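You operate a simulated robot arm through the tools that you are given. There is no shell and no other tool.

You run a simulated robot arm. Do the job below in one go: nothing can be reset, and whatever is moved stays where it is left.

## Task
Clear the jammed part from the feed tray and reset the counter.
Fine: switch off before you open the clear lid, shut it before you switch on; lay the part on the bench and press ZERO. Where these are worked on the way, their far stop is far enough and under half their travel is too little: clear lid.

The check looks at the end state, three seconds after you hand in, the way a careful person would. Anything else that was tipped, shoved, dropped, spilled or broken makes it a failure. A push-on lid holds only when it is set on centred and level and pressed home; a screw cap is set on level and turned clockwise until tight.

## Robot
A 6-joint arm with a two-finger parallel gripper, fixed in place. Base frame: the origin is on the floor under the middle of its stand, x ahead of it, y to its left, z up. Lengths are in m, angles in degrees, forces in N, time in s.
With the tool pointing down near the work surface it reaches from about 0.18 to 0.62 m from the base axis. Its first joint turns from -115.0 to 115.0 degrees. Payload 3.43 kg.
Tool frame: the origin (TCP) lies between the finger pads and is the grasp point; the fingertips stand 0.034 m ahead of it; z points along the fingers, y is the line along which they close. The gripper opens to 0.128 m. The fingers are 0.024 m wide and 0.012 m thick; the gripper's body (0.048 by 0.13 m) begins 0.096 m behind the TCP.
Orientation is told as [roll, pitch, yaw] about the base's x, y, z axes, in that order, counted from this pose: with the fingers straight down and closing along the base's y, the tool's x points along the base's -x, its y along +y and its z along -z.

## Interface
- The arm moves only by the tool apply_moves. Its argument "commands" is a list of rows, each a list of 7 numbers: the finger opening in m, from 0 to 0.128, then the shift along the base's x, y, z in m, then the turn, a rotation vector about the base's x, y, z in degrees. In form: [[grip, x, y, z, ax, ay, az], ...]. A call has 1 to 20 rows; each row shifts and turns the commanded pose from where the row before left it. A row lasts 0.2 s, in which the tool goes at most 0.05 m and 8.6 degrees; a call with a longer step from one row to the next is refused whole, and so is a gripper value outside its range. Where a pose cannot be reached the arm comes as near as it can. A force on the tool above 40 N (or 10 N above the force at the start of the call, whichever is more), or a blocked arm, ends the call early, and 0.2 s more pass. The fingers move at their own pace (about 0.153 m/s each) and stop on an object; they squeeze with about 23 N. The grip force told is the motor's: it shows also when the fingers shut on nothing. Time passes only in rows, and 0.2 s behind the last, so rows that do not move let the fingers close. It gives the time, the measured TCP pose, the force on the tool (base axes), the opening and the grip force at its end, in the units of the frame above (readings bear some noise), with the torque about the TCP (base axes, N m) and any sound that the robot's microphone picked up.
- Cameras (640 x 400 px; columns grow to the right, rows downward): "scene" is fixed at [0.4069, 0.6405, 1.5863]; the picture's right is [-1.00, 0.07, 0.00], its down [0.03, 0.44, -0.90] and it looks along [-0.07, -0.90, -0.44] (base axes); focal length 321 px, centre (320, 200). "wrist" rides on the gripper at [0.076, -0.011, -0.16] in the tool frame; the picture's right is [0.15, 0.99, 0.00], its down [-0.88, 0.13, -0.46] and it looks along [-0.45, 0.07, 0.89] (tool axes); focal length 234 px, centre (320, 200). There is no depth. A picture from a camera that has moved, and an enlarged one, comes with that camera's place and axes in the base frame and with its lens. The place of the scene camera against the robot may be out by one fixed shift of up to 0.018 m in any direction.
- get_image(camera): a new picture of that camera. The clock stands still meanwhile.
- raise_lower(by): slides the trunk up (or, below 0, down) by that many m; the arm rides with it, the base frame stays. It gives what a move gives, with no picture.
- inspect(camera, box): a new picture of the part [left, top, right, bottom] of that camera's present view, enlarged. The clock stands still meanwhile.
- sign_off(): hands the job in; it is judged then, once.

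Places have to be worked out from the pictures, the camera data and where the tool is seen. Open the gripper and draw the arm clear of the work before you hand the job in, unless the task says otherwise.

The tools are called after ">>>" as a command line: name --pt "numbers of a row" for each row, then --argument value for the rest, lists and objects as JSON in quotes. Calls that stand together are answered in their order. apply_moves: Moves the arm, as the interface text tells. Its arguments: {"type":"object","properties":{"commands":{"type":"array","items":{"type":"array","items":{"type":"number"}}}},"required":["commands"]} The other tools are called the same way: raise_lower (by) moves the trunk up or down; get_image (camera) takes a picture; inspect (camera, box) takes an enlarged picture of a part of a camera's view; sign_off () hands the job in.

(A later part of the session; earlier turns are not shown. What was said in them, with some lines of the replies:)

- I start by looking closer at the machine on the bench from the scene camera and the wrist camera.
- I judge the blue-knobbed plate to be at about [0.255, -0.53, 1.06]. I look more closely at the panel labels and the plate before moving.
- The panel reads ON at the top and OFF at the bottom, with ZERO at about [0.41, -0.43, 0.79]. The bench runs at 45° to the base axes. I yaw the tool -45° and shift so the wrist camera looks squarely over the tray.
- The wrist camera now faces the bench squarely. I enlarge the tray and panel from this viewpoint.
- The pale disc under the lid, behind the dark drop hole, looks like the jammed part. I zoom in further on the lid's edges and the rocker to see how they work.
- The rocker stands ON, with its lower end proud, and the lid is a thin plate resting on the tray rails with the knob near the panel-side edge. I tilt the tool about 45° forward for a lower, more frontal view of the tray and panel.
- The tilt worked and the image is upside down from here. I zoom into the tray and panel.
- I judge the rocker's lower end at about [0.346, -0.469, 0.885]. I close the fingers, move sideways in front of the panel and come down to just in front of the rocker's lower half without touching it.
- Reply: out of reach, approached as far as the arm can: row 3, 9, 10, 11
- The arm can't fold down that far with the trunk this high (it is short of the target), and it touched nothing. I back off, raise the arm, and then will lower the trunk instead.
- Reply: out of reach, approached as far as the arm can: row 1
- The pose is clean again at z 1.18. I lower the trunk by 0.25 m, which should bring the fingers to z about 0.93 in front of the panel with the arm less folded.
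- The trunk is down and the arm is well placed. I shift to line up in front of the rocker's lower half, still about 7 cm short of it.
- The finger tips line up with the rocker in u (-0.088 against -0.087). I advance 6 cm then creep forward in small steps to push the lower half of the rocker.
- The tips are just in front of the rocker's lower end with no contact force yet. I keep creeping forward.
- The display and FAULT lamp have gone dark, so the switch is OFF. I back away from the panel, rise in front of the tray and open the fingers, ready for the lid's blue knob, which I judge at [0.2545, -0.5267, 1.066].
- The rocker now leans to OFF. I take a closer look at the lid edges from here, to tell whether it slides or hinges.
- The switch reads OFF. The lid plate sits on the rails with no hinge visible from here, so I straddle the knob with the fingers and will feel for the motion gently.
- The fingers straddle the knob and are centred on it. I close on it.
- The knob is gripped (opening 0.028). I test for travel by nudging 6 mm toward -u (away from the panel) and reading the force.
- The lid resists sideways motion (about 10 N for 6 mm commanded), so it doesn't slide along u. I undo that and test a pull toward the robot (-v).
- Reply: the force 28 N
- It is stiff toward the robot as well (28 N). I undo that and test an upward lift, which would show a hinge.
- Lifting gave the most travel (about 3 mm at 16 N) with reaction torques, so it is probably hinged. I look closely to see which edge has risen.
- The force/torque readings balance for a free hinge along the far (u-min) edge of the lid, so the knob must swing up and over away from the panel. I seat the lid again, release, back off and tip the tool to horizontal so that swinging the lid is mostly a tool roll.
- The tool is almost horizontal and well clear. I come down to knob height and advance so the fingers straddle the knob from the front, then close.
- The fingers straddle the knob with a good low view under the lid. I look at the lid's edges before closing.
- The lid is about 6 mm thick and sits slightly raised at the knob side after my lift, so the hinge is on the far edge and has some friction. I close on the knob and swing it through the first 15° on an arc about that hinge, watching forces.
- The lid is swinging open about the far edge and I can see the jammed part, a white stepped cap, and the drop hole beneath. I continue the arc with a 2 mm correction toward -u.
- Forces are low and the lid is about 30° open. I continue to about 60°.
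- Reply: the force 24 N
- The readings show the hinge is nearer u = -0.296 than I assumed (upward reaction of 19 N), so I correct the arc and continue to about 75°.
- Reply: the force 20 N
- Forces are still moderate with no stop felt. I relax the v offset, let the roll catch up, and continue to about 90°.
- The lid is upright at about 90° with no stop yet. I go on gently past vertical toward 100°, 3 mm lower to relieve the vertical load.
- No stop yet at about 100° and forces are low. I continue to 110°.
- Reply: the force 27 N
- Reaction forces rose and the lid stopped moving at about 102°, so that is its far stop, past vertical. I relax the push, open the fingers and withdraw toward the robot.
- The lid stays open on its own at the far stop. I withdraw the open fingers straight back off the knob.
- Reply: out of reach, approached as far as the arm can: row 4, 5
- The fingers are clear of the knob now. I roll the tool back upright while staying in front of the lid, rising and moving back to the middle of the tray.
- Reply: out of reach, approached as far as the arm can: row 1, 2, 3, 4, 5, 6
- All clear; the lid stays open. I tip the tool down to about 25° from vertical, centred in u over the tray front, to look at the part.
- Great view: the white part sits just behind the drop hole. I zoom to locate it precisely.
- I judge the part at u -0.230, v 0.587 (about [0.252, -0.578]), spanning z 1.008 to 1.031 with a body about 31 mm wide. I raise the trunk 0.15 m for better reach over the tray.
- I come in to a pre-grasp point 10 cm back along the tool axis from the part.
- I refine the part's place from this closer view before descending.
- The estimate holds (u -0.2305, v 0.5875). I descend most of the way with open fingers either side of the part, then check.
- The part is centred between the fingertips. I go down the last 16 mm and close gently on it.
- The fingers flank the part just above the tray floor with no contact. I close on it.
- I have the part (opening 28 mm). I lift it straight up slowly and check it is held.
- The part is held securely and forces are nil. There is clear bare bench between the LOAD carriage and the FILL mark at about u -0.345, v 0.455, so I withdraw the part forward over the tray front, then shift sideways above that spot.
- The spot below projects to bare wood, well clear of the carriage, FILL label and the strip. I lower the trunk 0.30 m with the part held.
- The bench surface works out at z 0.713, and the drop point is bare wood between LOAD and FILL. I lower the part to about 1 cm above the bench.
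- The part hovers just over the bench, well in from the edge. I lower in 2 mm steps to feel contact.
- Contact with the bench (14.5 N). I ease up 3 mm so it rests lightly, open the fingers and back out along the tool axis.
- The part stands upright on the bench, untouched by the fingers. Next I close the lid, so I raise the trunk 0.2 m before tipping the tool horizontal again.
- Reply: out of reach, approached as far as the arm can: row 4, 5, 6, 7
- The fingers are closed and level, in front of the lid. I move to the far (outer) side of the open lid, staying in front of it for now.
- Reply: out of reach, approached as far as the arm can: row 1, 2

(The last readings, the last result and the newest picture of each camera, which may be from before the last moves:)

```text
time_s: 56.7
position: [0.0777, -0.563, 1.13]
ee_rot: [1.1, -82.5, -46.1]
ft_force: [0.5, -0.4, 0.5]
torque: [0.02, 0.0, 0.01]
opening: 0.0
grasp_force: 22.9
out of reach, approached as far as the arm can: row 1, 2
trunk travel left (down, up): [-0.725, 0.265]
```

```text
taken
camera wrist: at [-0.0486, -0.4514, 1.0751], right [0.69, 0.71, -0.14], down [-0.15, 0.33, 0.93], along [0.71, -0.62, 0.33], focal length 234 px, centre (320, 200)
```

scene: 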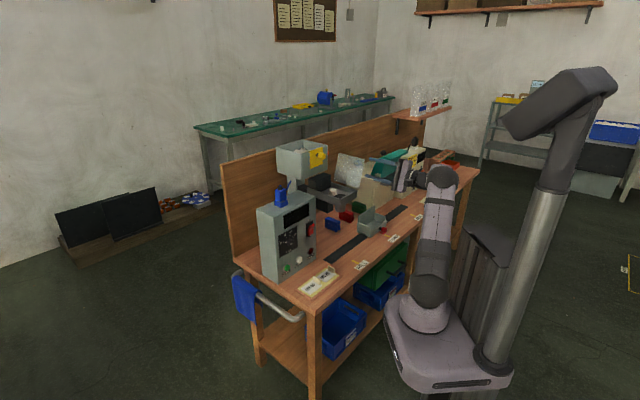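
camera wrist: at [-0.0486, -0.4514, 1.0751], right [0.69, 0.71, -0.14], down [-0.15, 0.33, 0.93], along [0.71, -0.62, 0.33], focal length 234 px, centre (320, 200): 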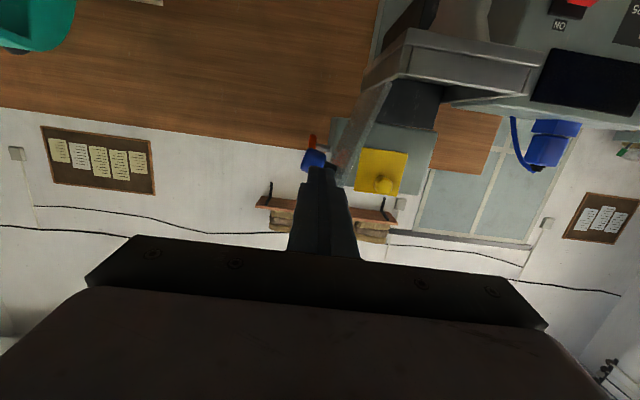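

The fingertips are on the outer side of the lid, in line with the knob. I zoom to confirm the gap before slipping forward alongside the lid.

>>> inspect --camera "wrist" --box '[280, 60, 420, 210]'

>>> inspect --camera "scene" --box '[335, 150, 395, 195]'

```text
2.67 times, centred on (350, 135) of wrist
camera zoom: at [-0.0486, -0.4514, 1.0751], right [0.69, 0.71, -0.14], down [-0.15, 0.33, 0.93], along [0.71, -0.62, 0.33], focal length 624 px, centre (240, 373)
```

zoom: 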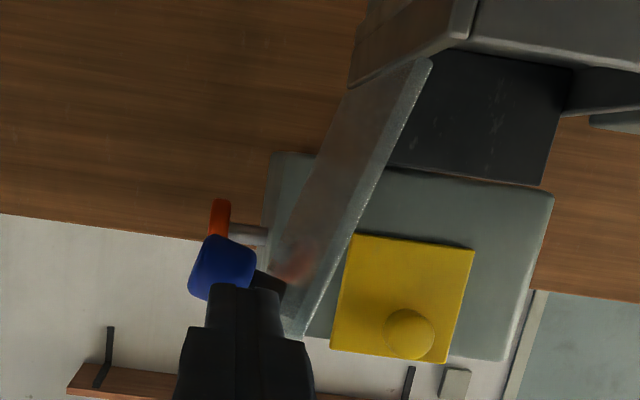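

```text
8.89 times, centred on (365, 172) of scene
camera zoom: at [0.4069, 0.6405, 1.5863], right [-1.0, 0.07, 0.0], down [0.03, 0.44, -0.9], along [-0.07, -0.9, -0.44], focal length 2856 px, centre (-80, 444)
```

zoom: 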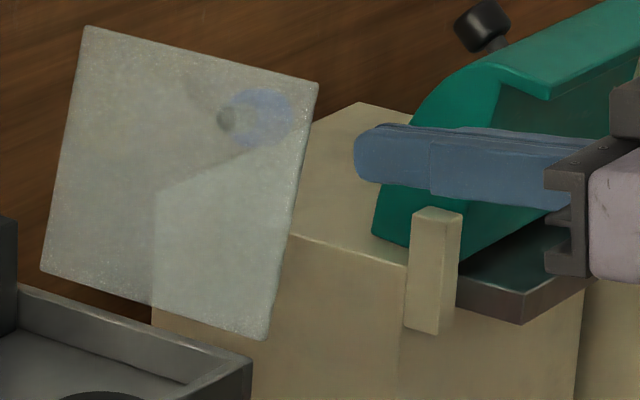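

There is roughly 8 mm between the fingers and the lid's outer face. I advance 4 cm alongside the lid, stopping short of the knob.

>>> apply_moves --pt "0.0 0.0124 -0.0152 0 0 0 0" --pt "0.0 0.0124 -0.0152 0 0 0 0"

>>> inspect --camera "wrist" --box '[260, 60, 420, 210]'

>>> inspect --camera "scene" --box '[335, 150, 395, 195]'

```text
time_s: 57.3
position: [0.1016, -0.5918, 1.1295]
ee_rot: [0.8, -82.4, -45.8]
ft_force: [0.3, 0.7, 0.0]
torque: [0.01, 0.0, -0.03]
opening: 0.0
grasp_force: 22.8
trunk travel left (down, up): [-0.725, 0.265]
```

```text
2.67 times, centred on (340, 135) of wrist
camera zoom: at [-0.0242, -0.481, 1.0752], right [0.69, 0.71, -0.14], down [-0.15, 0.33, 0.93], along [0.71, -0.62, 0.33], focal length 624 px, centre (267, 373)
```

zoom: 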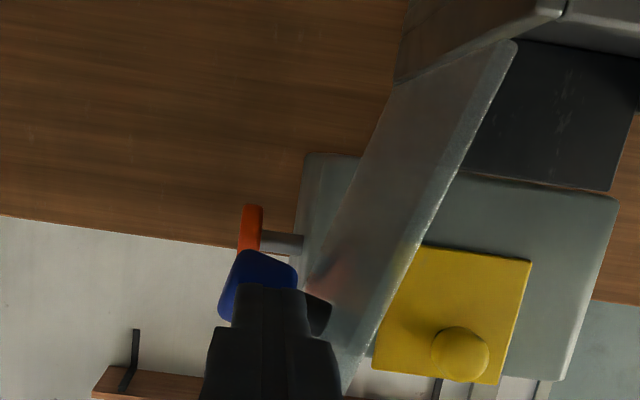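

```text
8.89 times, centred on (365, 172) of scene
camera zoom: at [0.4069, 0.6405, 1.5863], right [-1.0, 0.07, 0.0], down [0.03, 0.44, -0.9], along [-0.07, -0.9, -0.44], focal length 2856 px, centre (-80, 444)
```

zoom: 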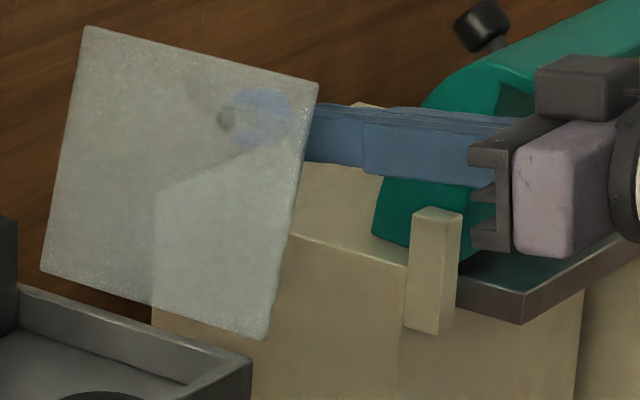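

The fingertips now reach about 2 cm behind the lid's front edge and stop short of the knob. I sweep toward the panel along an arc to push the lid back over past vertical.

>>> apply_moves --pt "0.0 0.0071 0.0071 0.0025 0 0 0" --pt "0.0 0.008 0.008 0.0033 0 0 0" --pt "0.0 0.008 0.008 0.0032 0 0 0" --pt "0.0 0.0085 0.0085 0.001 0 0 0"

>>> inspect --camera "scene" --box '[300, 140, 400, 210]'

>>> inspect --camera "wrist" --box '[260, 60, 420, 210]'

```text
time_s: 58.3
position: [0.1323, -0.5587, 1.1422]
ee_rot: [0.7, -82.4, -45.8]
ft_force: [-0.6, -0.3, -0.3]
torque: [0.02, 0.06, -0.04]
opening: 0.0001
grasp_force: 22.6
trunk travel left (down, up): [-0.725, 0.265]
```

```text
5.71 times, centred on (350, 175) of scene
camera zoom: at [0.4069, 0.6405, 1.5863], right [-1.0, 0.07, 0.0], down [0.03, 0.44, -0.9], along [-0.07, -0.9, -0.44], focal length 1836 px, centre (149, 343)
```

zoom: 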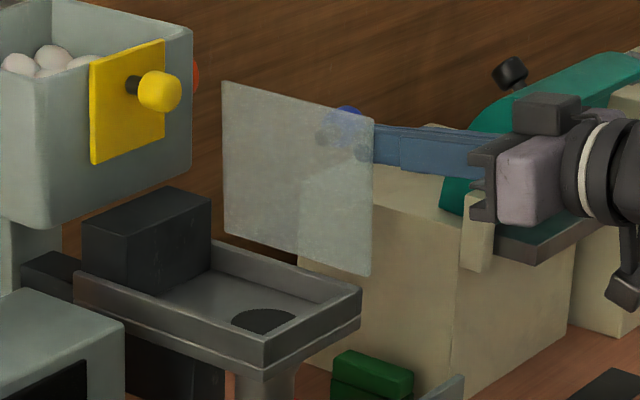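

```text
2.67 times, centred on (340, 135) of wrist
camera zoom: at [0.0069, -0.4491, 1.0866], right [0.69, 0.71, -0.14], down [-0.15, 0.33, 0.93], along [0.71, -0.62, 0.33], focal length 624 px, centre (267, 373)
```

zoom: 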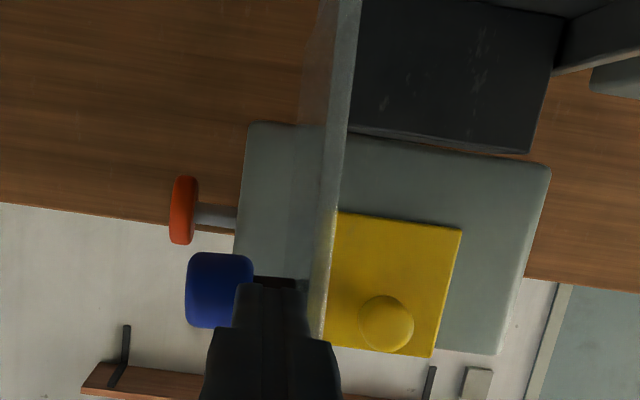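

The lid follows with almost no force and is near vertical. I push on in smaller steps to see whether it holds or swings by itself.

>>> apply_moves --pt "0.0 0.0042 0.0042 0.0003 0 0 0" --pt "0.0 0.0042 0.0042 0.0 0 0 0" --pt "0.0 0.0042 0.0042 -0.0008 0 0 0"

>>> inspect --camera "scene" --box '[300, 140, 400, 210]'

>>> inspect --camera "wrist" --box '[260, 60, 420, 210]'

```text
time_s: 59.1
position: [0.147, -0.5482, 1.1399]
ee_rot: [0.8, -82.5, -45.7]
ft_force: [-1.5, -0.6, -0.5]
torque: [-0.01, 0.03, -0.02]
opening: 0.0
grasp_force: 23.3
trunk travel left (down, up): [-0.725, 0.265]
```

```text
5.71 times, centred on (350, 175) of scene
camera zoom: at [0.4069, 0.6405, 1.5863], right [-1.0, 0.07, 0.0], down [0.03, 0.44, -0.9], along [-0.07, -0.9, -0.44], focal length 1836 px, centre (149, 343)
```

zoom: 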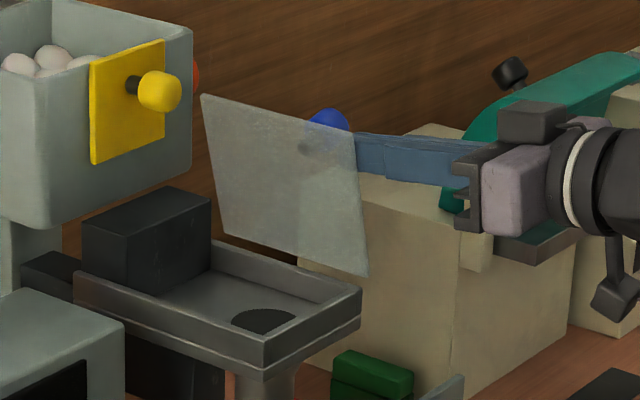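

```text
2.67 times, centred on (340, 135) of wrist
camera zoom: at [0.0199, -0.4368, 1.0853], right [0.69, 0.71, -0.14], down [-0.15, 0.33, 0.93], along [0.71, -0.62, 0.33], focal length 624 px, centre (267, 373)
```

zoom: 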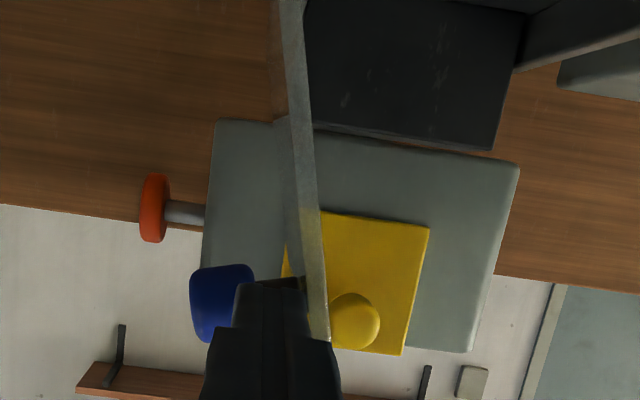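

The lid holds wherever I leave it, so friction carries it. I continue the sweep down to about 15°.

>>> apply_moves --pt "0.0 0.0065 0.0065 -0.0018 0 0 0" --pt "0.0 0.0065 0.0065 -0.0018 0 0 0" --pt "0.0 0.0084 0.0084 -0.0054 0 0 0" --pt "0.0 0.0084 0.0084 -0.0054 0 0 0" --pt "0.0 0.0074 0.0074 -0.0088 0 0 0" --pt "0.0 0.0074 0.0074 -0.0088 0 0 0"

>>> inspect --camera "scene" --box '[300, 140, 400, 210]'

>>> inspect --camera "wrist" --box '[220, 40, 420, 210]'

```text
time_s: 60.5
position: [0.1918, -0.5026, 1.1072]
ee_rot: [0.9, -82.5, -45.7]
ft_force: [0.8, 0.4, 0.1]
torque: [-0.01, 0.0, 0.01]
opening: 0.0
grasp_force: 22.9
trunk travel left (down, up): [-0.725, 0.265]
```

```text
5.71 times, centred on (350, 175) of scene
camera zoom: at [0.4069, 0.6405, 1.5863], right [-1.0, 0.07, 0.0], down [0.03, 0.44, -0.9], along [-0.07, -0.9, -0.44], focal length 1836 px, centre (149, 343)
```

zoom: 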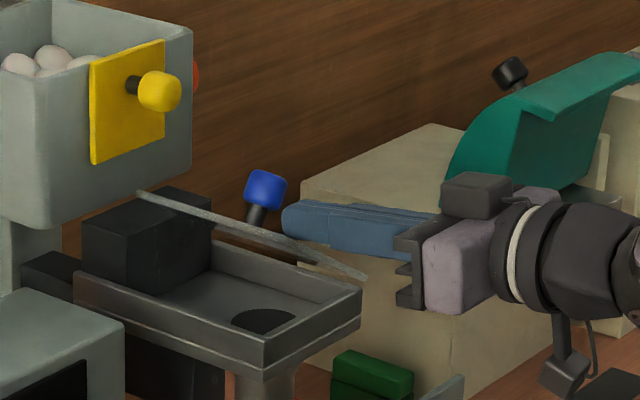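

```text
2.35 times, centred on (320, 125) of wrist
camera zoom: at [0.0646, -0.3918, 1.0531], right [0.69, 0.71, -0.14], down [-0.15, 0.33, 0.93], along [0.71, -0.62, 0.33], focal length 551 px, centre (320, 376)
```

zoom: 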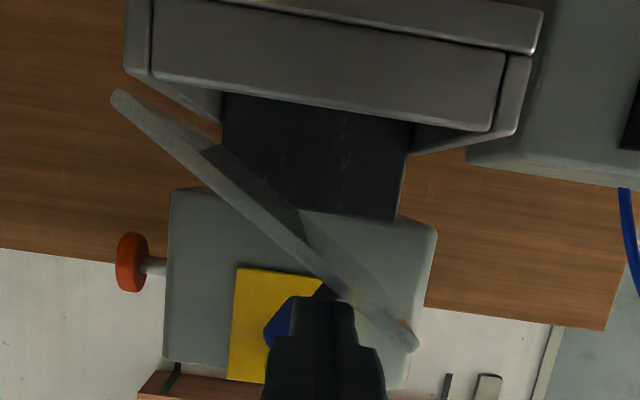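

The lid is down to about 35°. I continue pressing it down to nearly closed.

>>> apply_moves --pt "0.0 0.0053 0.0053 -0.0114 0 0 0" --pt "0.0 0.0053 0.0053 -0.0114 0 0 0" --pt "0.0 0.0031 0.0031 -0.012 0 0 0" --pt "0.0 0.0031 0.0031 -0.012 0 0 0"

>>> inspect --camera "scene" --box '[300, 150, 380, 210]'

>>> inspect --camera "wrist" --box '[120, 40, 420, 230]'

```text
time_s: 61.5
position: [0.2086, -0.4854, 1.0617]
ee_rot: [0.8, -82.4, -45.9]
ft_force: [0.0, 0.9, -0.6]
torque: [0.02, 0.0, 0.01]
opening: 0.0
grasp_force: 23.2
trunk travel left (down, up): [-0.725, 0.265]
```

```text
6.67 times, centred on (340, 180) of scene
camera zoom: at [0.4069, 0.6405, 1.5863], right [-1.0, 0.07, 0.0], down [0.03, 0.44, -0.9], along [-0.07, -0.9, -0.44], focal length 2142 px, centre (187, 333)
```

zoom: 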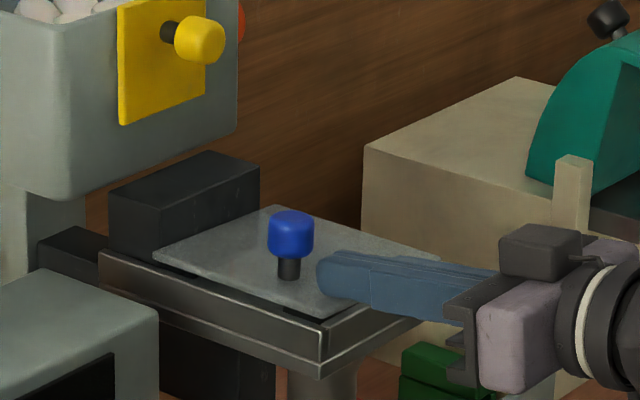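

```text
2.11 times, centred on (270, 135) of wrist
camera zoom: at [0.081, -0.3745, 1.007], right [0.69, 0.71, -0.14], down [-0.15, 0.33, 0.93], along [0.71, -0.62, 0.33], focal length 493 px, centre (425, 337)
```

zoom: 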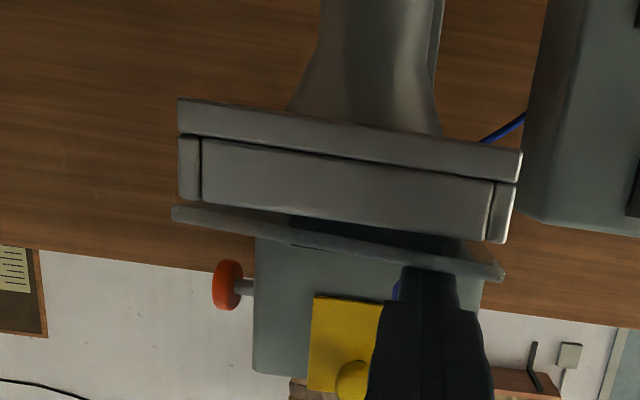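

Only a few degrees remain. I press down in small steps until I feel the lid seat.

>>> apply_moves --pt "0.0 0.001 0.001 -0.004 0 0 0" --pt "0.0 0 0 -0.003 0 0 0" --pt "0.0 0 0 -0.002 0 0 0"

>>> inspect --camera "wrist" --box '[180, 60, 380, 200]'

```text
time_s: 62.3
position: [0.207, -0.484, 1.0561]
ee_rot: [-0.2, -82.8, -44.8]
ft_force: [-3.3, 0.1, 12.7]
torque: [-0.32, -0.24, 0.1]
opening: 0.0001
grasp_force: 23.0
trunk travel left (down, up): [-0.725, 0.265]
```

```text
2.86 times, centred on (280, 130) of wrist
camera zoom: at [0.0816, -0.3741, 1.0], right [0.69, 0.71, -0.15], down [-0.15, 0.34, 0.93], along [0.71, -0.62, 0.34], focal length 669 px, centre (434, 400)
```

zoom: 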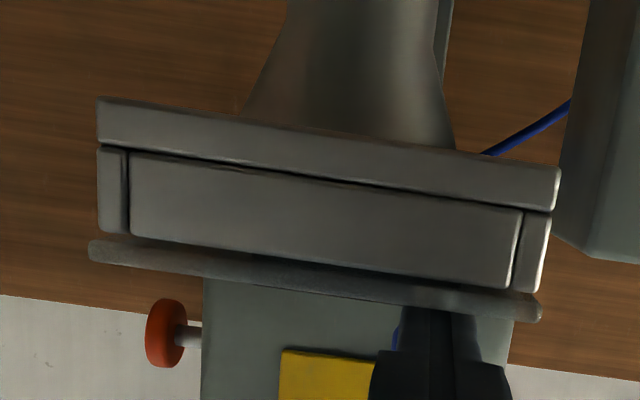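

The lid is seated and pushes back with 12.7 N; the gap looks even. I lift off, withdraw in front of the tray and check it.

>>> apply_moves --pt "0.0 0 0 -0.001 0 0 0" --pt "0.0 0 0 0.004 0 0 0" --pt "0.0 0 0 0.008 0 0 0" --pt "0.0 -0.012 0.012 0.005 0 0 0" --pt "0.0 -0.02 0.02 0.005 0 0 0" --pt "0.0 -0.02 0.02 0.005 0 0 0"

>>> inspect --camera "scene" --box '[305, 165, 375, 215]'

>>> get_image --camera "wrist"

```text
time_s: 63.7
position: [0.1565, -0.4311, 1.0771]
ee_rot: [0.9, -82.4, -45.8]
ft_force: [-1.0, -0.1, -0.5]
torque: [0.01, -0.01, -0.03]
opening: 0.0002
grasp_force: 23.4
trunk travel left (down, up): [-0.725, 0.265]
```

```text
8.00 times, centred on (340, 190) of scene
camera zoom: at [0.4069, 0.6405, 1.5863], right [-1.0, 0.07, 0.0], down [0.03, 0.44, -0.9], along [-0.07, -0.9, -0.44], focal length 2570 px, centre (160, 280)
```

zoom: 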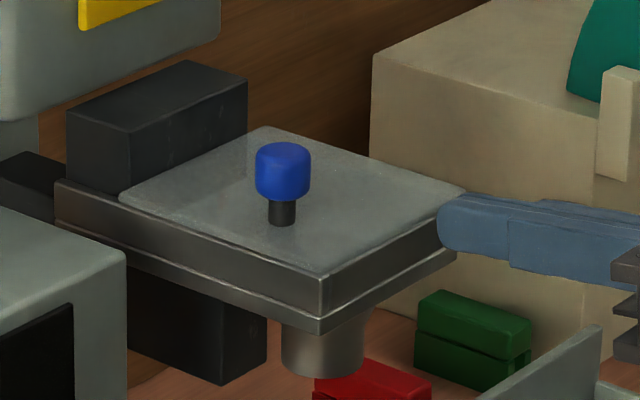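

```text
taken
camera wrist: at [0.0302, -0.3202, 1.0225], right [0.69, 0.71, -0.14], down [-0.15, 0.33, 0.93], along [0.71, -0.62, 0.33], focal length 234 px, centre (320, 200)
```

wrist: 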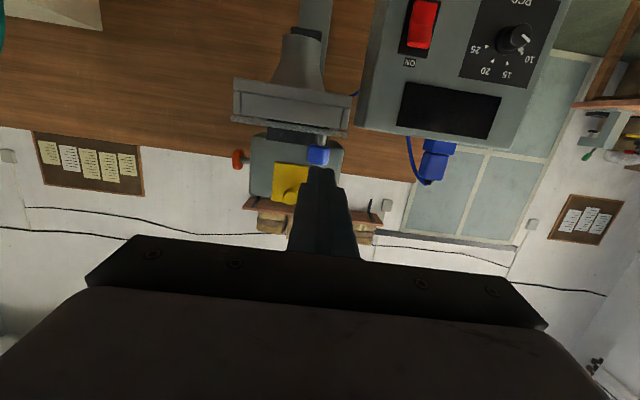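

The lid is back exactly as at the start. Next is the switch, so I zoom on the rocker from here to place its upper end.

>>> inspect --camera "wrist" --box '[370, 0, 480, 90]'

>>> inspect --camera "scene" --box '[290, 210, 330, 270]'

```text
4.44 times, centred on (425, 45) of wrist
camera zoom: at [0.0302, -0.3202, 1.0225], right [0.69, 0.71, -0.14], down [-0.15, 0.33, 0.93], along [0.71, -0.62, 0.33], focal length 1041 px, centre (-147, 889)
```

zoom: 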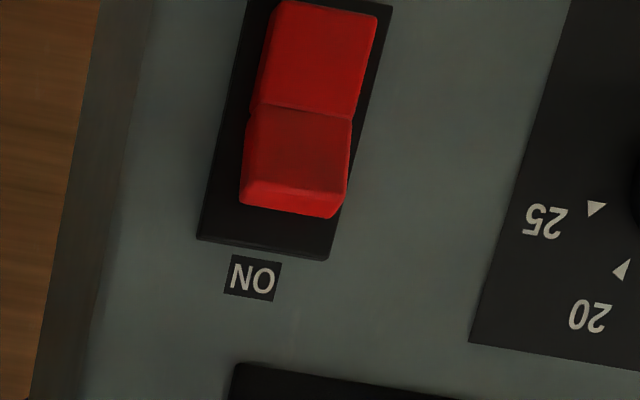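

```text
6.67 times, centred on (310, 240) of scene
camera zoom: at [0.4069, 0.6405, 1.5863], right [-1.0, 0.07, 0.0], down [0.03, 0.44, -0.9], along [-0.07, -0.9, -0.44], focal length 2142 px, centre (387, -67)
```

zoom: 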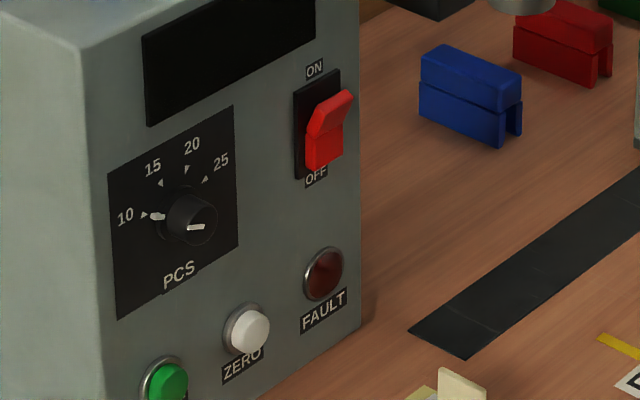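

The rocker's ridge is at about z 0.901 and its proud top edge at z 0.922, u -0.091. I tilt back to 45°, shift in front of the panel and lower the trunk 0.15 m.

>>> apply_moves --pt "0.0 0.0147 0.0147 0 5.303 5.303 0" --pt "0.0 0.0147 0.0147 0 5.303 5.303 0" --pt "0.0 0.0147 0.0147 0 5.303 5.303 0" --pt "0.0 0.0147 0.0147 0 5.303 5.303 0" --pt "0.0 0.0147 0.0147 0 5.303 5.303 0"

>>> raise_lower --by -0.15

>>> get_image --camera "wrist"

>>> get_image --camera "scene"

```text
time_s: 64.9
position: [0.2308, -0.3598, 1.0803]
ee_rot: [0.0, -45.0, -45.1]
ft_force: [0.0, 0.5, 1.0]
torque: [0.01, 0.0, -0.02]
opening: 0.0
grasp_force: 23.1
trunk travel left (down, up): [-0.725, 0.265]
```

```text
time_s: 66.7
position: [0.2298, -0.3593, 0.9305]
ee_rot: [0.1, -45.0, -45.2]
ft_force: [0.3, -0.1, -0.4]
torque: [-0.02, 0.01, 0.01]
opening: 0.0
grasp_force: 22.7
trunk travel left (down, up): [-0.575, 0.415]
```

```text
taken
camera wrist: at [0.1052, -0.2502, 0.9883], right [0.63, 0.77, -0.1], down [0.3, -0.12, 0.94], along [0.72, -0.62, -0.31], focal length 234 px, centre (320, 200)
```

wrist: 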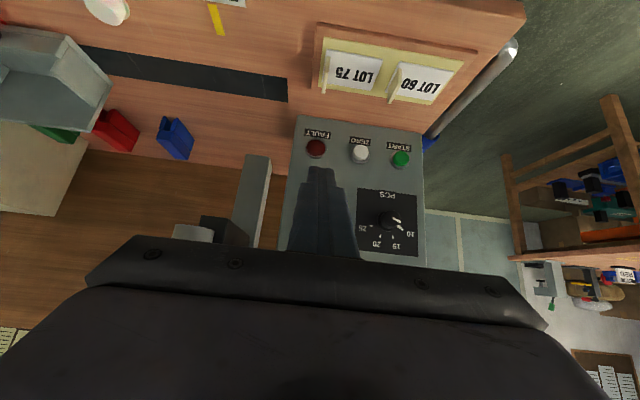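

```text
taken
```

scene: 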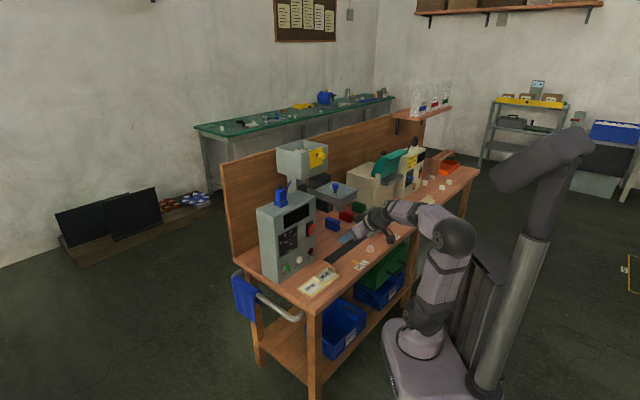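

Aligned at u -0.0916, z 0.9305 (fingers' leading edge at about z 0.915). I advance to just short of the rocker's proud top half.

>>> apply_moves --pt "0.0 0.0212 -0.0205 0.0005 0 0 0" --pt "0.0 0.0212 -0.0205 0.0005 0 0 0" --pt "0.0 0.0212 -0.0205 0 0 0 0" --pt "0.0 0.0205 -0.0205 0 0 0 0"

>>> inspect --camera "scene" --box '[280, 200, 350, 265]'

```text
time_s: 67.7
position: [0.3154, -0.4417, 0.9293]
ee_rot: [0.0, -44.9, -45.3]
ft_force: [-0.4, 0.1, 0.5]
torque: [0.0, 0.0, 0.02]
opening: 0.0
grasp_force: 23.4
trunk travel left (down, up): [-0.575, 0.415]
```

```text
6.15 times, centred on (315, 232) of scene
camera zoom: at [0.4069, 0.6405, 1.5863], right [-1.0, 0.07, 0.0], down [0.03, 0.44, -0.9], along [-0.07, -0.9, -0.44], focal length 1977 px, centre (351, 0)
```

zoom: 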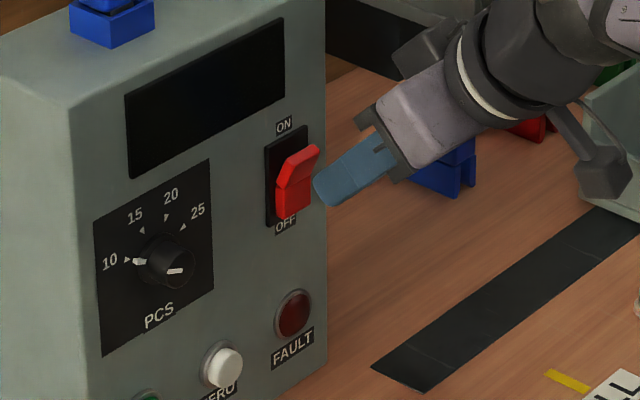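

The tips look a little low relative to the rocker's upper half, so I raise 6 mm and then creep forward to press it ON.

>>> apply_moves --pt "0.0 0 0 0.006 0 0 0" --pt "0.0 0.0035 -0.0035 0 0 0 0" --pt "0.0 0.0035 -0.0035 0 0 0 0" --pt "0.0 0.0028 -0.0028 0 0 0 0"

>>> inspect --camera "scene" --box '[280, 200, 350, 265]'

```text
time_s: 68.7
position: [0.3233, -0.4514, 0.9358]
ee_rot: [0.1, -45.0, -45.2]
ft_force: [0.4, -0.6, -0.3]
torque: [0.0, 0.0, 0.0]
opening: 0.0
grasp_force: 23.2
trunk travel left (down, up): [-0.575, 0.415]
```

```text
6.15 times, centred on (315, 232) of scene
camera zoom: at [0.4069, 0.6405, 1.5863], right [-1.0, 0.07, 0.0], down [0.03, 0.44, -0.9], along [-0.07, -0.9, -0.44], focal length 1977 px, centre (351, 0)
```

zoom: 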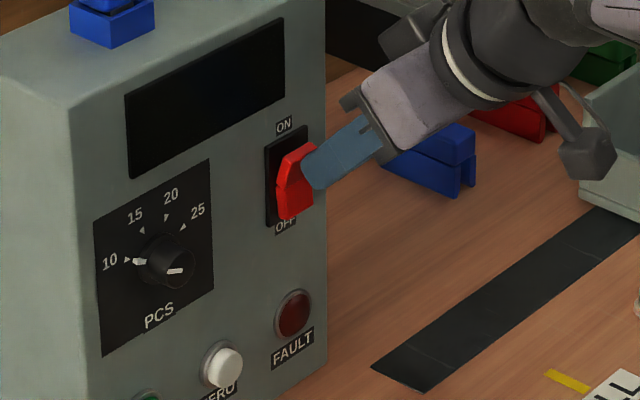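

Tips are right at the upper half of the rocker, about to touch. I keep creeping forward.

>>> apply_moves --pt "0.0 0.0028 -0.0028 0 0 0 0" --pt "0.0 0.0028 -0.0028 0 0 0 0" --pt "0.0 0.0021 -0.0021 0 0 0 0"

>>> inspect --camera "scene" --box '[280, 200, 350, 265]'

```text
time_s: 69.5
position: [0.329, -0.4563, 0.9361]
ee_rot: [0.1, -44.7, -45.1]
ft_force: [-19.8, 15.8, -0.9]
torque: [0.06, 0.53, -0.09]
opening: 0.0
grasp_force: 23.6
trunk travel left (down, up): [-0.575, 0.415]
```

```text
6.15 times, centred on (315, 232) of scene
camera zoom: at [0.4069, 0.6405, 1.5863], right [-1.0, 0.07, 0.0], down [0.03, 0.44, -0.9], along [-0.07, -0.9, -0.44], focal length 1977 px, centre (351, 0)
```

zoom: 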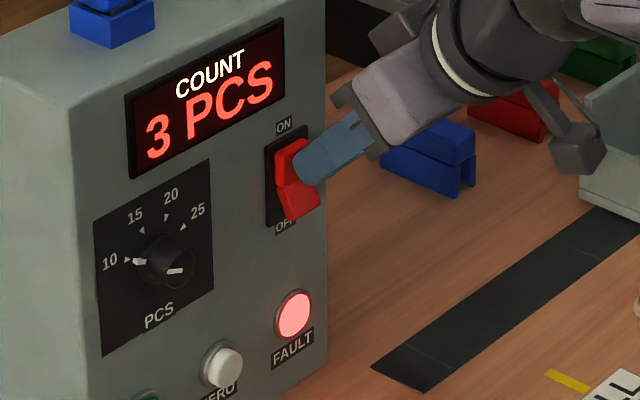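

The display is back ("COUNT 3 PCS") and the rocker is ON. I back off and move down in front of the ZERO button, which I judge at [0.405, -0.430, 0.790].

>>> apply_moves --pt "0.0 -0.02475 0.02475 0 0 0 0" --pt "0.0 -0.02475 0.02475 0 0 0 0" --pt "0.0 0.01264 0.01264 -0.03265 0 0 0" --pt "0.0 0.01264 0.01264 -0.03265 0 0 0" --pt "0.0 0.01264 0.01264 -0.03265 0 0 0" --pt "0.0 0.01264 0.01264 -0.03265 0 0 0"

>>> get_image --camera "wrist"

>>> inspect --camera "scene" --box '[270, 200, 370, 300]'

```text
time_s: 70.8
position: [0.3318, -0.3578, 0.8034]
ee_rot: [-0.2, -44.7, -44.6]
ft_force: [-0.2, -0.3, -0.8]
torque: [0.03, 0.0, 0.0]
opening: 0.0
grasp_force: 23.0
trunk travel left (down, up): [-0.575, 0.415]
```

```text
taken
camera wrist: at [0.207, -0.2489, 0.863], right [0.62, 0.78, -0.11], down [0.31, -0.12, 0.94], along [0.72, -0.62, -0.32], focal length 234 px, centre (320, 200)
```

wrist: 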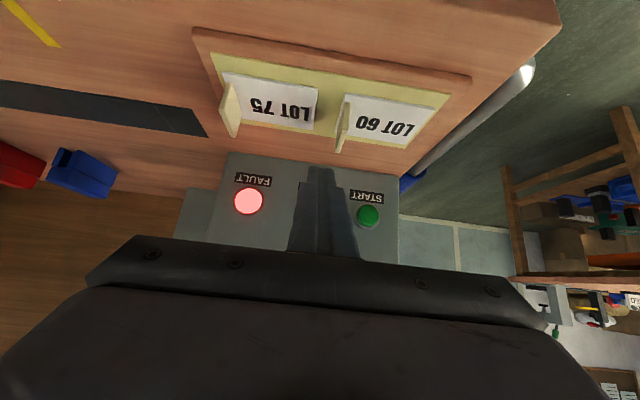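

```text
4.00 times, centred on (320, 250) of scene
camera zoom: at [0.4069, 0.6405, 1.5863], right [-1.0, 0.07, 0.0], down [0.03, 0.44, -0.9], along [-0.07, -0.9, -0.44], focal length 1285 px, centre (320, 0)
```

zoom: 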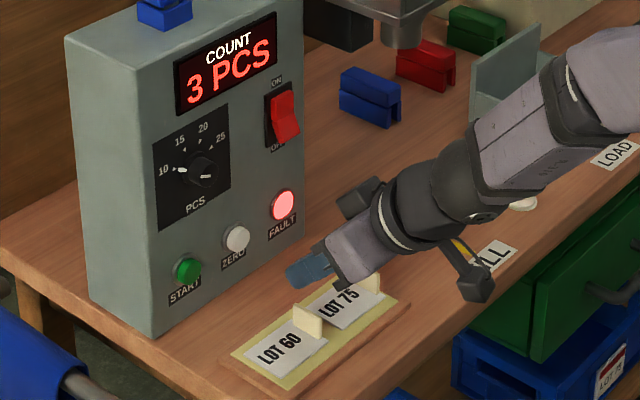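

The fingertips are lined up with ZERO (u -0.018) and clear above the LOT tray. I advance 5 cm and then creep in.

>>> apply_moves --pt "0.0 0.0177 -0.0177 0.0005 0 0 0" --pt "0.0 0.0177 -0.0177 0.0005 0 0 0" --pt "0.0 0.0021 -0.0021 0 0 0 0" --pt "0.0 0.0021 -0.0021 0 0 0 0"

>>> inspect --camera "scene" --box '[270, 200, 350, 290]'

```text
time_s: 71.8
position: [0.3725, -0.3984, 0.8073]
ee_rot: [0.1, -45.0, -45.1]
ft_force: [0.5, 0.0, 0.1]
torque: [-0.01, -0.01, 0.02]
opening: 0.0
grasp_force: 23.0
trunk travel left (down, up): [-0.575, 0.415]
```

```text
4.44 times, centred on (310, 245) of scene
camera zoom: at [0.4069, 0.6405, 1.5863], right [-1.0, 0.07, 0.0], down [0.03, 0.44, -0.9], along [-0.07, -0.9, -0.44], focal length 1428 px, centre (364, 0)
```

zoom: 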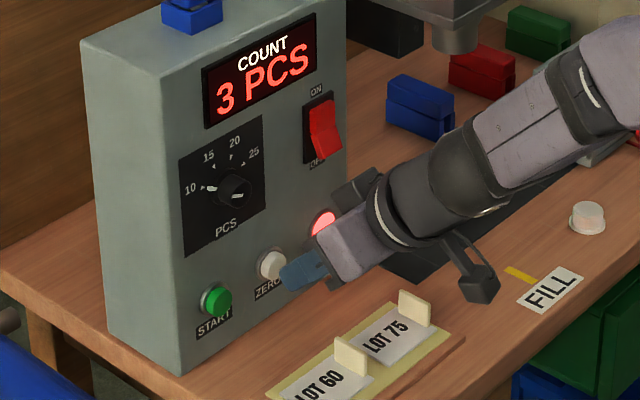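

The fingers are about a centimetre from ZERO, at the right height. I creep in until it presses.

>>> apply_moves --pt "0.0 0.0021 -0.0021 0 0 0 0" --pt "0.0 0.0021 -0.0021 0 0 0 0" --pt "0.0 0.0021 -0.0021 0 0 0 0"

>>> inspect --camera "scene" --box '[270, 200, 350, 290]'

```text
time_s: 72.7
position: [0.3782, -0.4064, 0.8081]
ee_rot: [0.1, -45.0, -45.3]
ft_force: [0.2, 0.0, -0.5]
torque: [-0.01, 0.0, 0.0]
opening: 0.0002
grasp_force: 22.6
trunk travel left (down, up): [-0.575, 0.415]
```

```text
4.44 times, centred on (310, 245) of scene
camera zoom: at [0.4069, 0.6405, 1.5863], right [-1.0, 0.07, 0.0], down [0.03, 0.44, -0.9], along [-0.07, -0.9, -0.44], focal length 1428 px, centre (364, 0)
```

zoom: 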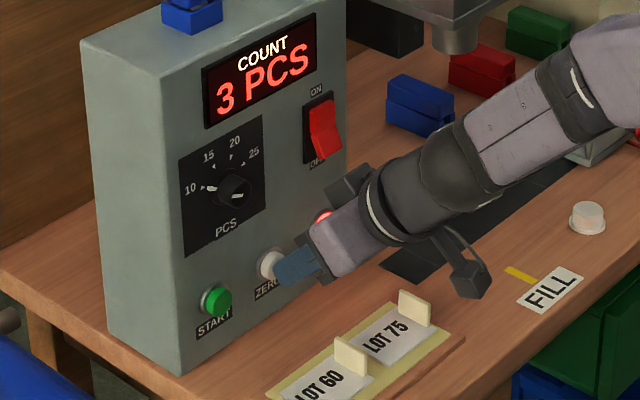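

No contact force yet; I continue in 3 mm steps.

>>> apply_moves --pt "0.0 0.0021 -0.0021 0 0 0 0" --pt "0.0 0.0021 -0.0021 0 0 0 0"

>>> inspect --camera "scene" --box '[270, 200, 350, 290]'

```text
time_s: 73.2
position: [0.3817, -0.4088, 0.807]
ee_rot: [0.1, -44.9, -45.2]
ft_force: [-6.5, 4.3, 2.3]
torque: [0.08, 0.09, -0.01]
opening: 0.0
grasp_force: 22.6
trunk travel left (down, up): [-0.575, 0.415]
heard: click
```

```text
4.44 times, centred on (310, 245) of scene
camera zoom: at [0.4069, 0.6405, 1.5863], right [-1.0, 0.07, 0.0], down [0.03, 0.44, -0.9], along [-0.07, -0.9, -0.44], focal length 1428 px, centre (364, 0)
```

zoom: 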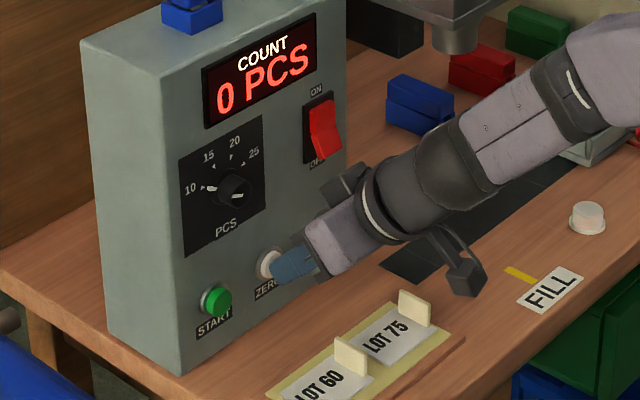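

Click heard and the display reads 0 PCS. I back straight off, then rise well clear of the bench with the fingers opening.

>>> apply_moves --pt "0.0 -0.014 0.014 0 0 0 0" --pt "0.0 -0.0212 0.0212 0.005 0 0 0" --pt "0.0 -0.0212 0.0212 0.02 0 0 0" --pt "0.0 -0.0141 0.0141 0.04 0 0 0" --pt "0.0 0 0 0.045 0 0 0" --pt "0.06 0 0 0.045 0 0 0" --pt "0.06 0 0 0.045 0 0 0"

>>> get_image --camera "scene"

>>> get_image --camera "wrist"

```text
time_s: 74.8
position: [0.3137, -0.3383, 1.0064]
ee_rot: [0.1, -44.9, -45.3]
ft_force: [-0.7, -0.5, -0.8]
torque: [0.01, -0.01, 0.01]
opening: 0.06
grasp_force: 0.0
trunk travel left (down, up): [-0.575, 0.415]
```

```text
taken
```

scene: 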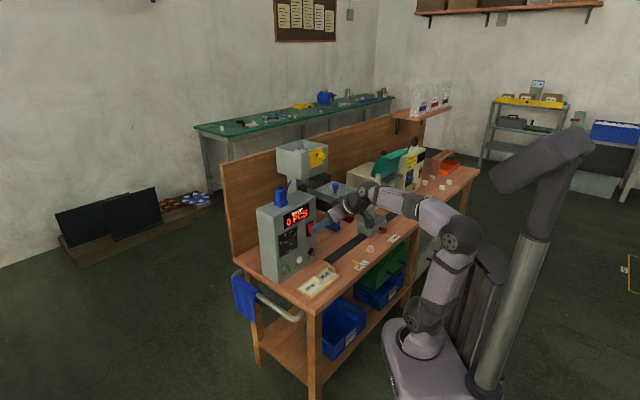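

```text
taken
camera wrist: at [0.1871, -0.2289, 1.0656], right [0.63, 0.77, -0.1], down [0.3, -0.12, 0.94], along [0.72, -0.62, -0.31], focal length 234 px, centre (320, 200)
```

wrist: 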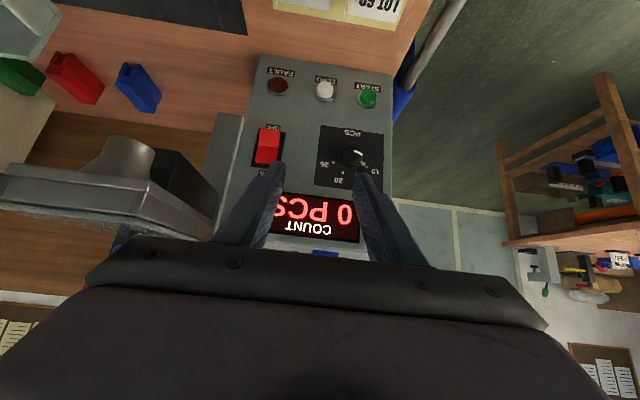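

The FAULT lamp is off and the count is 0. I pull the arm back from the panel and raise the trunk clear of the work.

>>> apply_moves --pt "0.06 -0.0212 0.0212 0.02 0 0 0" --pt "0.06 -0.0141 0.0141 0.03 0 0 0" --pt "0.06 0 0 0.04 0 0 0"

>>> raise_lower --by 0.25

>>> get_image --camera "scene"

>>> inspect --camera "scene" --box '[250, 130, 410, 290]'

>>> get_image --camera "wrist"

```text
time_s: 75.7
position: [0.2958, -0.3414, 1.1019]
ee_rot: [0.1, -44.8, -45.2]
ft_force: [-0.4, -0.7, 0.2]
torque: [0.03, -0.02, -0.03]
opening: 0.0602
grasp_force: 0.1
out of reach, approached as far as the arm can: row 1, 2
trunk travel left (down, up): [-0.575, 0.415]
```

```text
time_s: 78.2
position: [0.2967, -0.3414, 1.3521]
ee_rot: [0.1, -44.9, -45.2]
ft_force: [-1.0, 0.4, 0.1]
torque: [0.01, 0.0, -0.01]
opening: 0.0599
grasp_force: 0.1
trunk travel left (down, up): [-0.825, 0.165]
```

```text
taken
```

scene: 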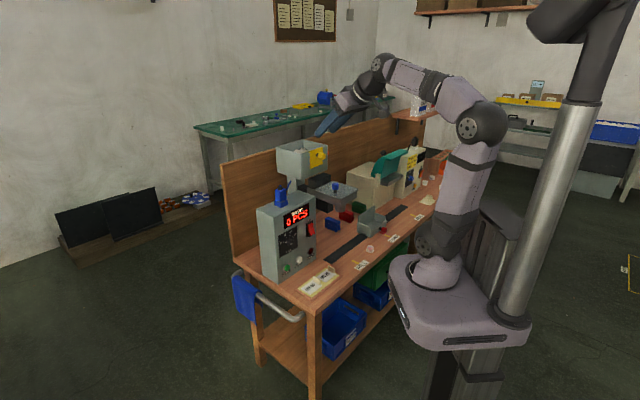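

```text
2.50 times, centred on (330, 210) of scene
camera zoom: at [0.4069, 0.6405, 1.5863], right [-1.0, 0.07, 0.0], down [0.03, 0.44, -0.9], along [-0.07, -0.9, -0.44], focal length 803 px, centre (295, 175)
```

zoom: 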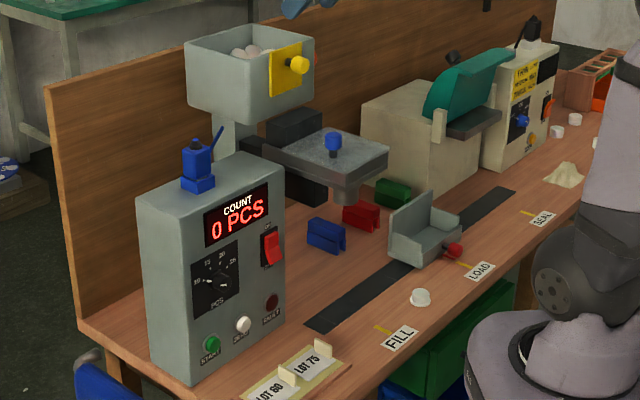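

```text
taken
camera wrist: at [0.1709, -0.2316, 1.4105], right [0.63, 0.77, -0.1], down [0.3, -0.12, 0.94], along [0.72, -0.62, -0.31], focal length 234 px, centre (320, 200)
```

wrist: 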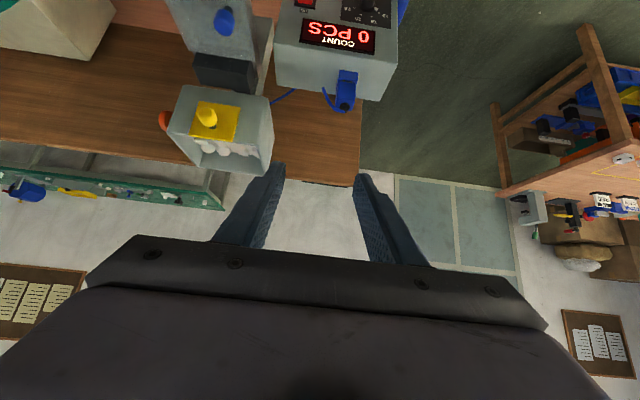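

Everything looks in order and the arm is well clear. One last close look at the lid, switch and part before handing in.

>>> inspect --camera "scene" --box '[305, 165, 375, 215]'

>>> inspect --camera "scene" --box '[255, 195, 335, 285]'

>>> inspect --camera "scene" --box '[330, 130, 450, 270]'

```text
8.00 times, centred on (340, 190) of scene
camera zoom: at [0.4069, 0.6405, 1.5863], right [-1.0, 0.07, 0.0], down [0.03, 0.44, -0.9], along [-0.07, -0.9, -0.44], focal length 2570 px, centre (160, 280)
```

zoom: 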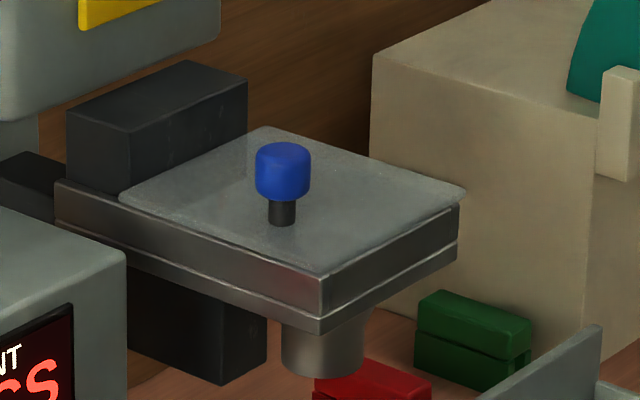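

```text
4.44 times, centred on (295, 240) of scene
camera zoom: at [0.4069, 0.6405, 1.5863], right [-1.0, 0.07, 0.0], down [0.03, 0.44, -0.9], along [-0.07, -0.9, -0.44], focal length 1428 px, centre (431, 22)
```

zoom: 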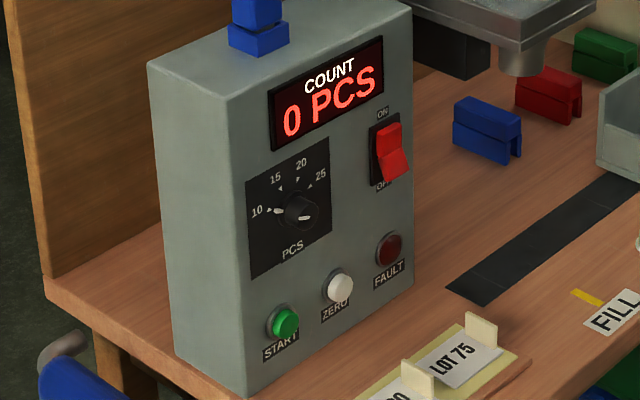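

```text
2.86 times, centred on (390, 200) of scene
camera zoom: at [0.4069, 0.6405, 1.5863], right [-1.0, 0.07, 0.0], down [0.03, 0.44, -0.9], along [-0.07, -0.9, -0.44], focal length 918 px, centre (120, 200)
```

zoom: 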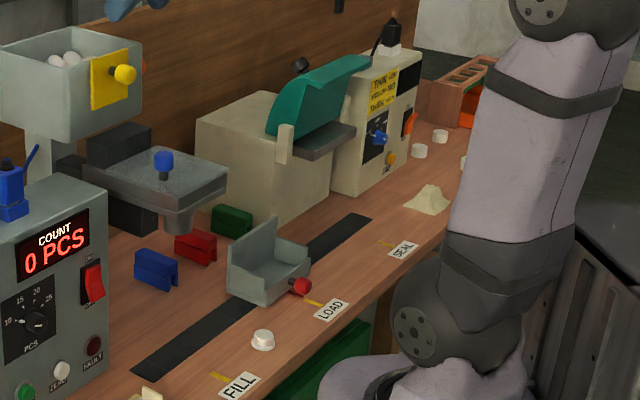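

The lid is shut, the switch is ON, the counter reads 0 PCS and the FAULT lamp is out. The part stands on the bench, nothing else has moved, and the gripper is open and clear, so I hand in.

>>> sign_off

```text
The job is handed in.
```

The jammed part is out of the feed tray and the counter is reset; I've handed the job in. I haven't seen the check's verdict.

- **Order of work:** I switched the machine off and opened the clear lid to its far stop. I lifted the part out, laid it on the bench, shut the lid, switched back on and pressed ZERO.
- **Counter:** the display reads 0 PCS, and the FAULT lamp went out once ZERO was pressed.
- **Part:** it stands upright on bare bench between the LOAD and FILL marks.
- **Lid:** it is seated and looks just as it did at the start.
- **Surroundings:** nothing else appears moved in the final pictures, and the arm is raised clear with the gripper open.
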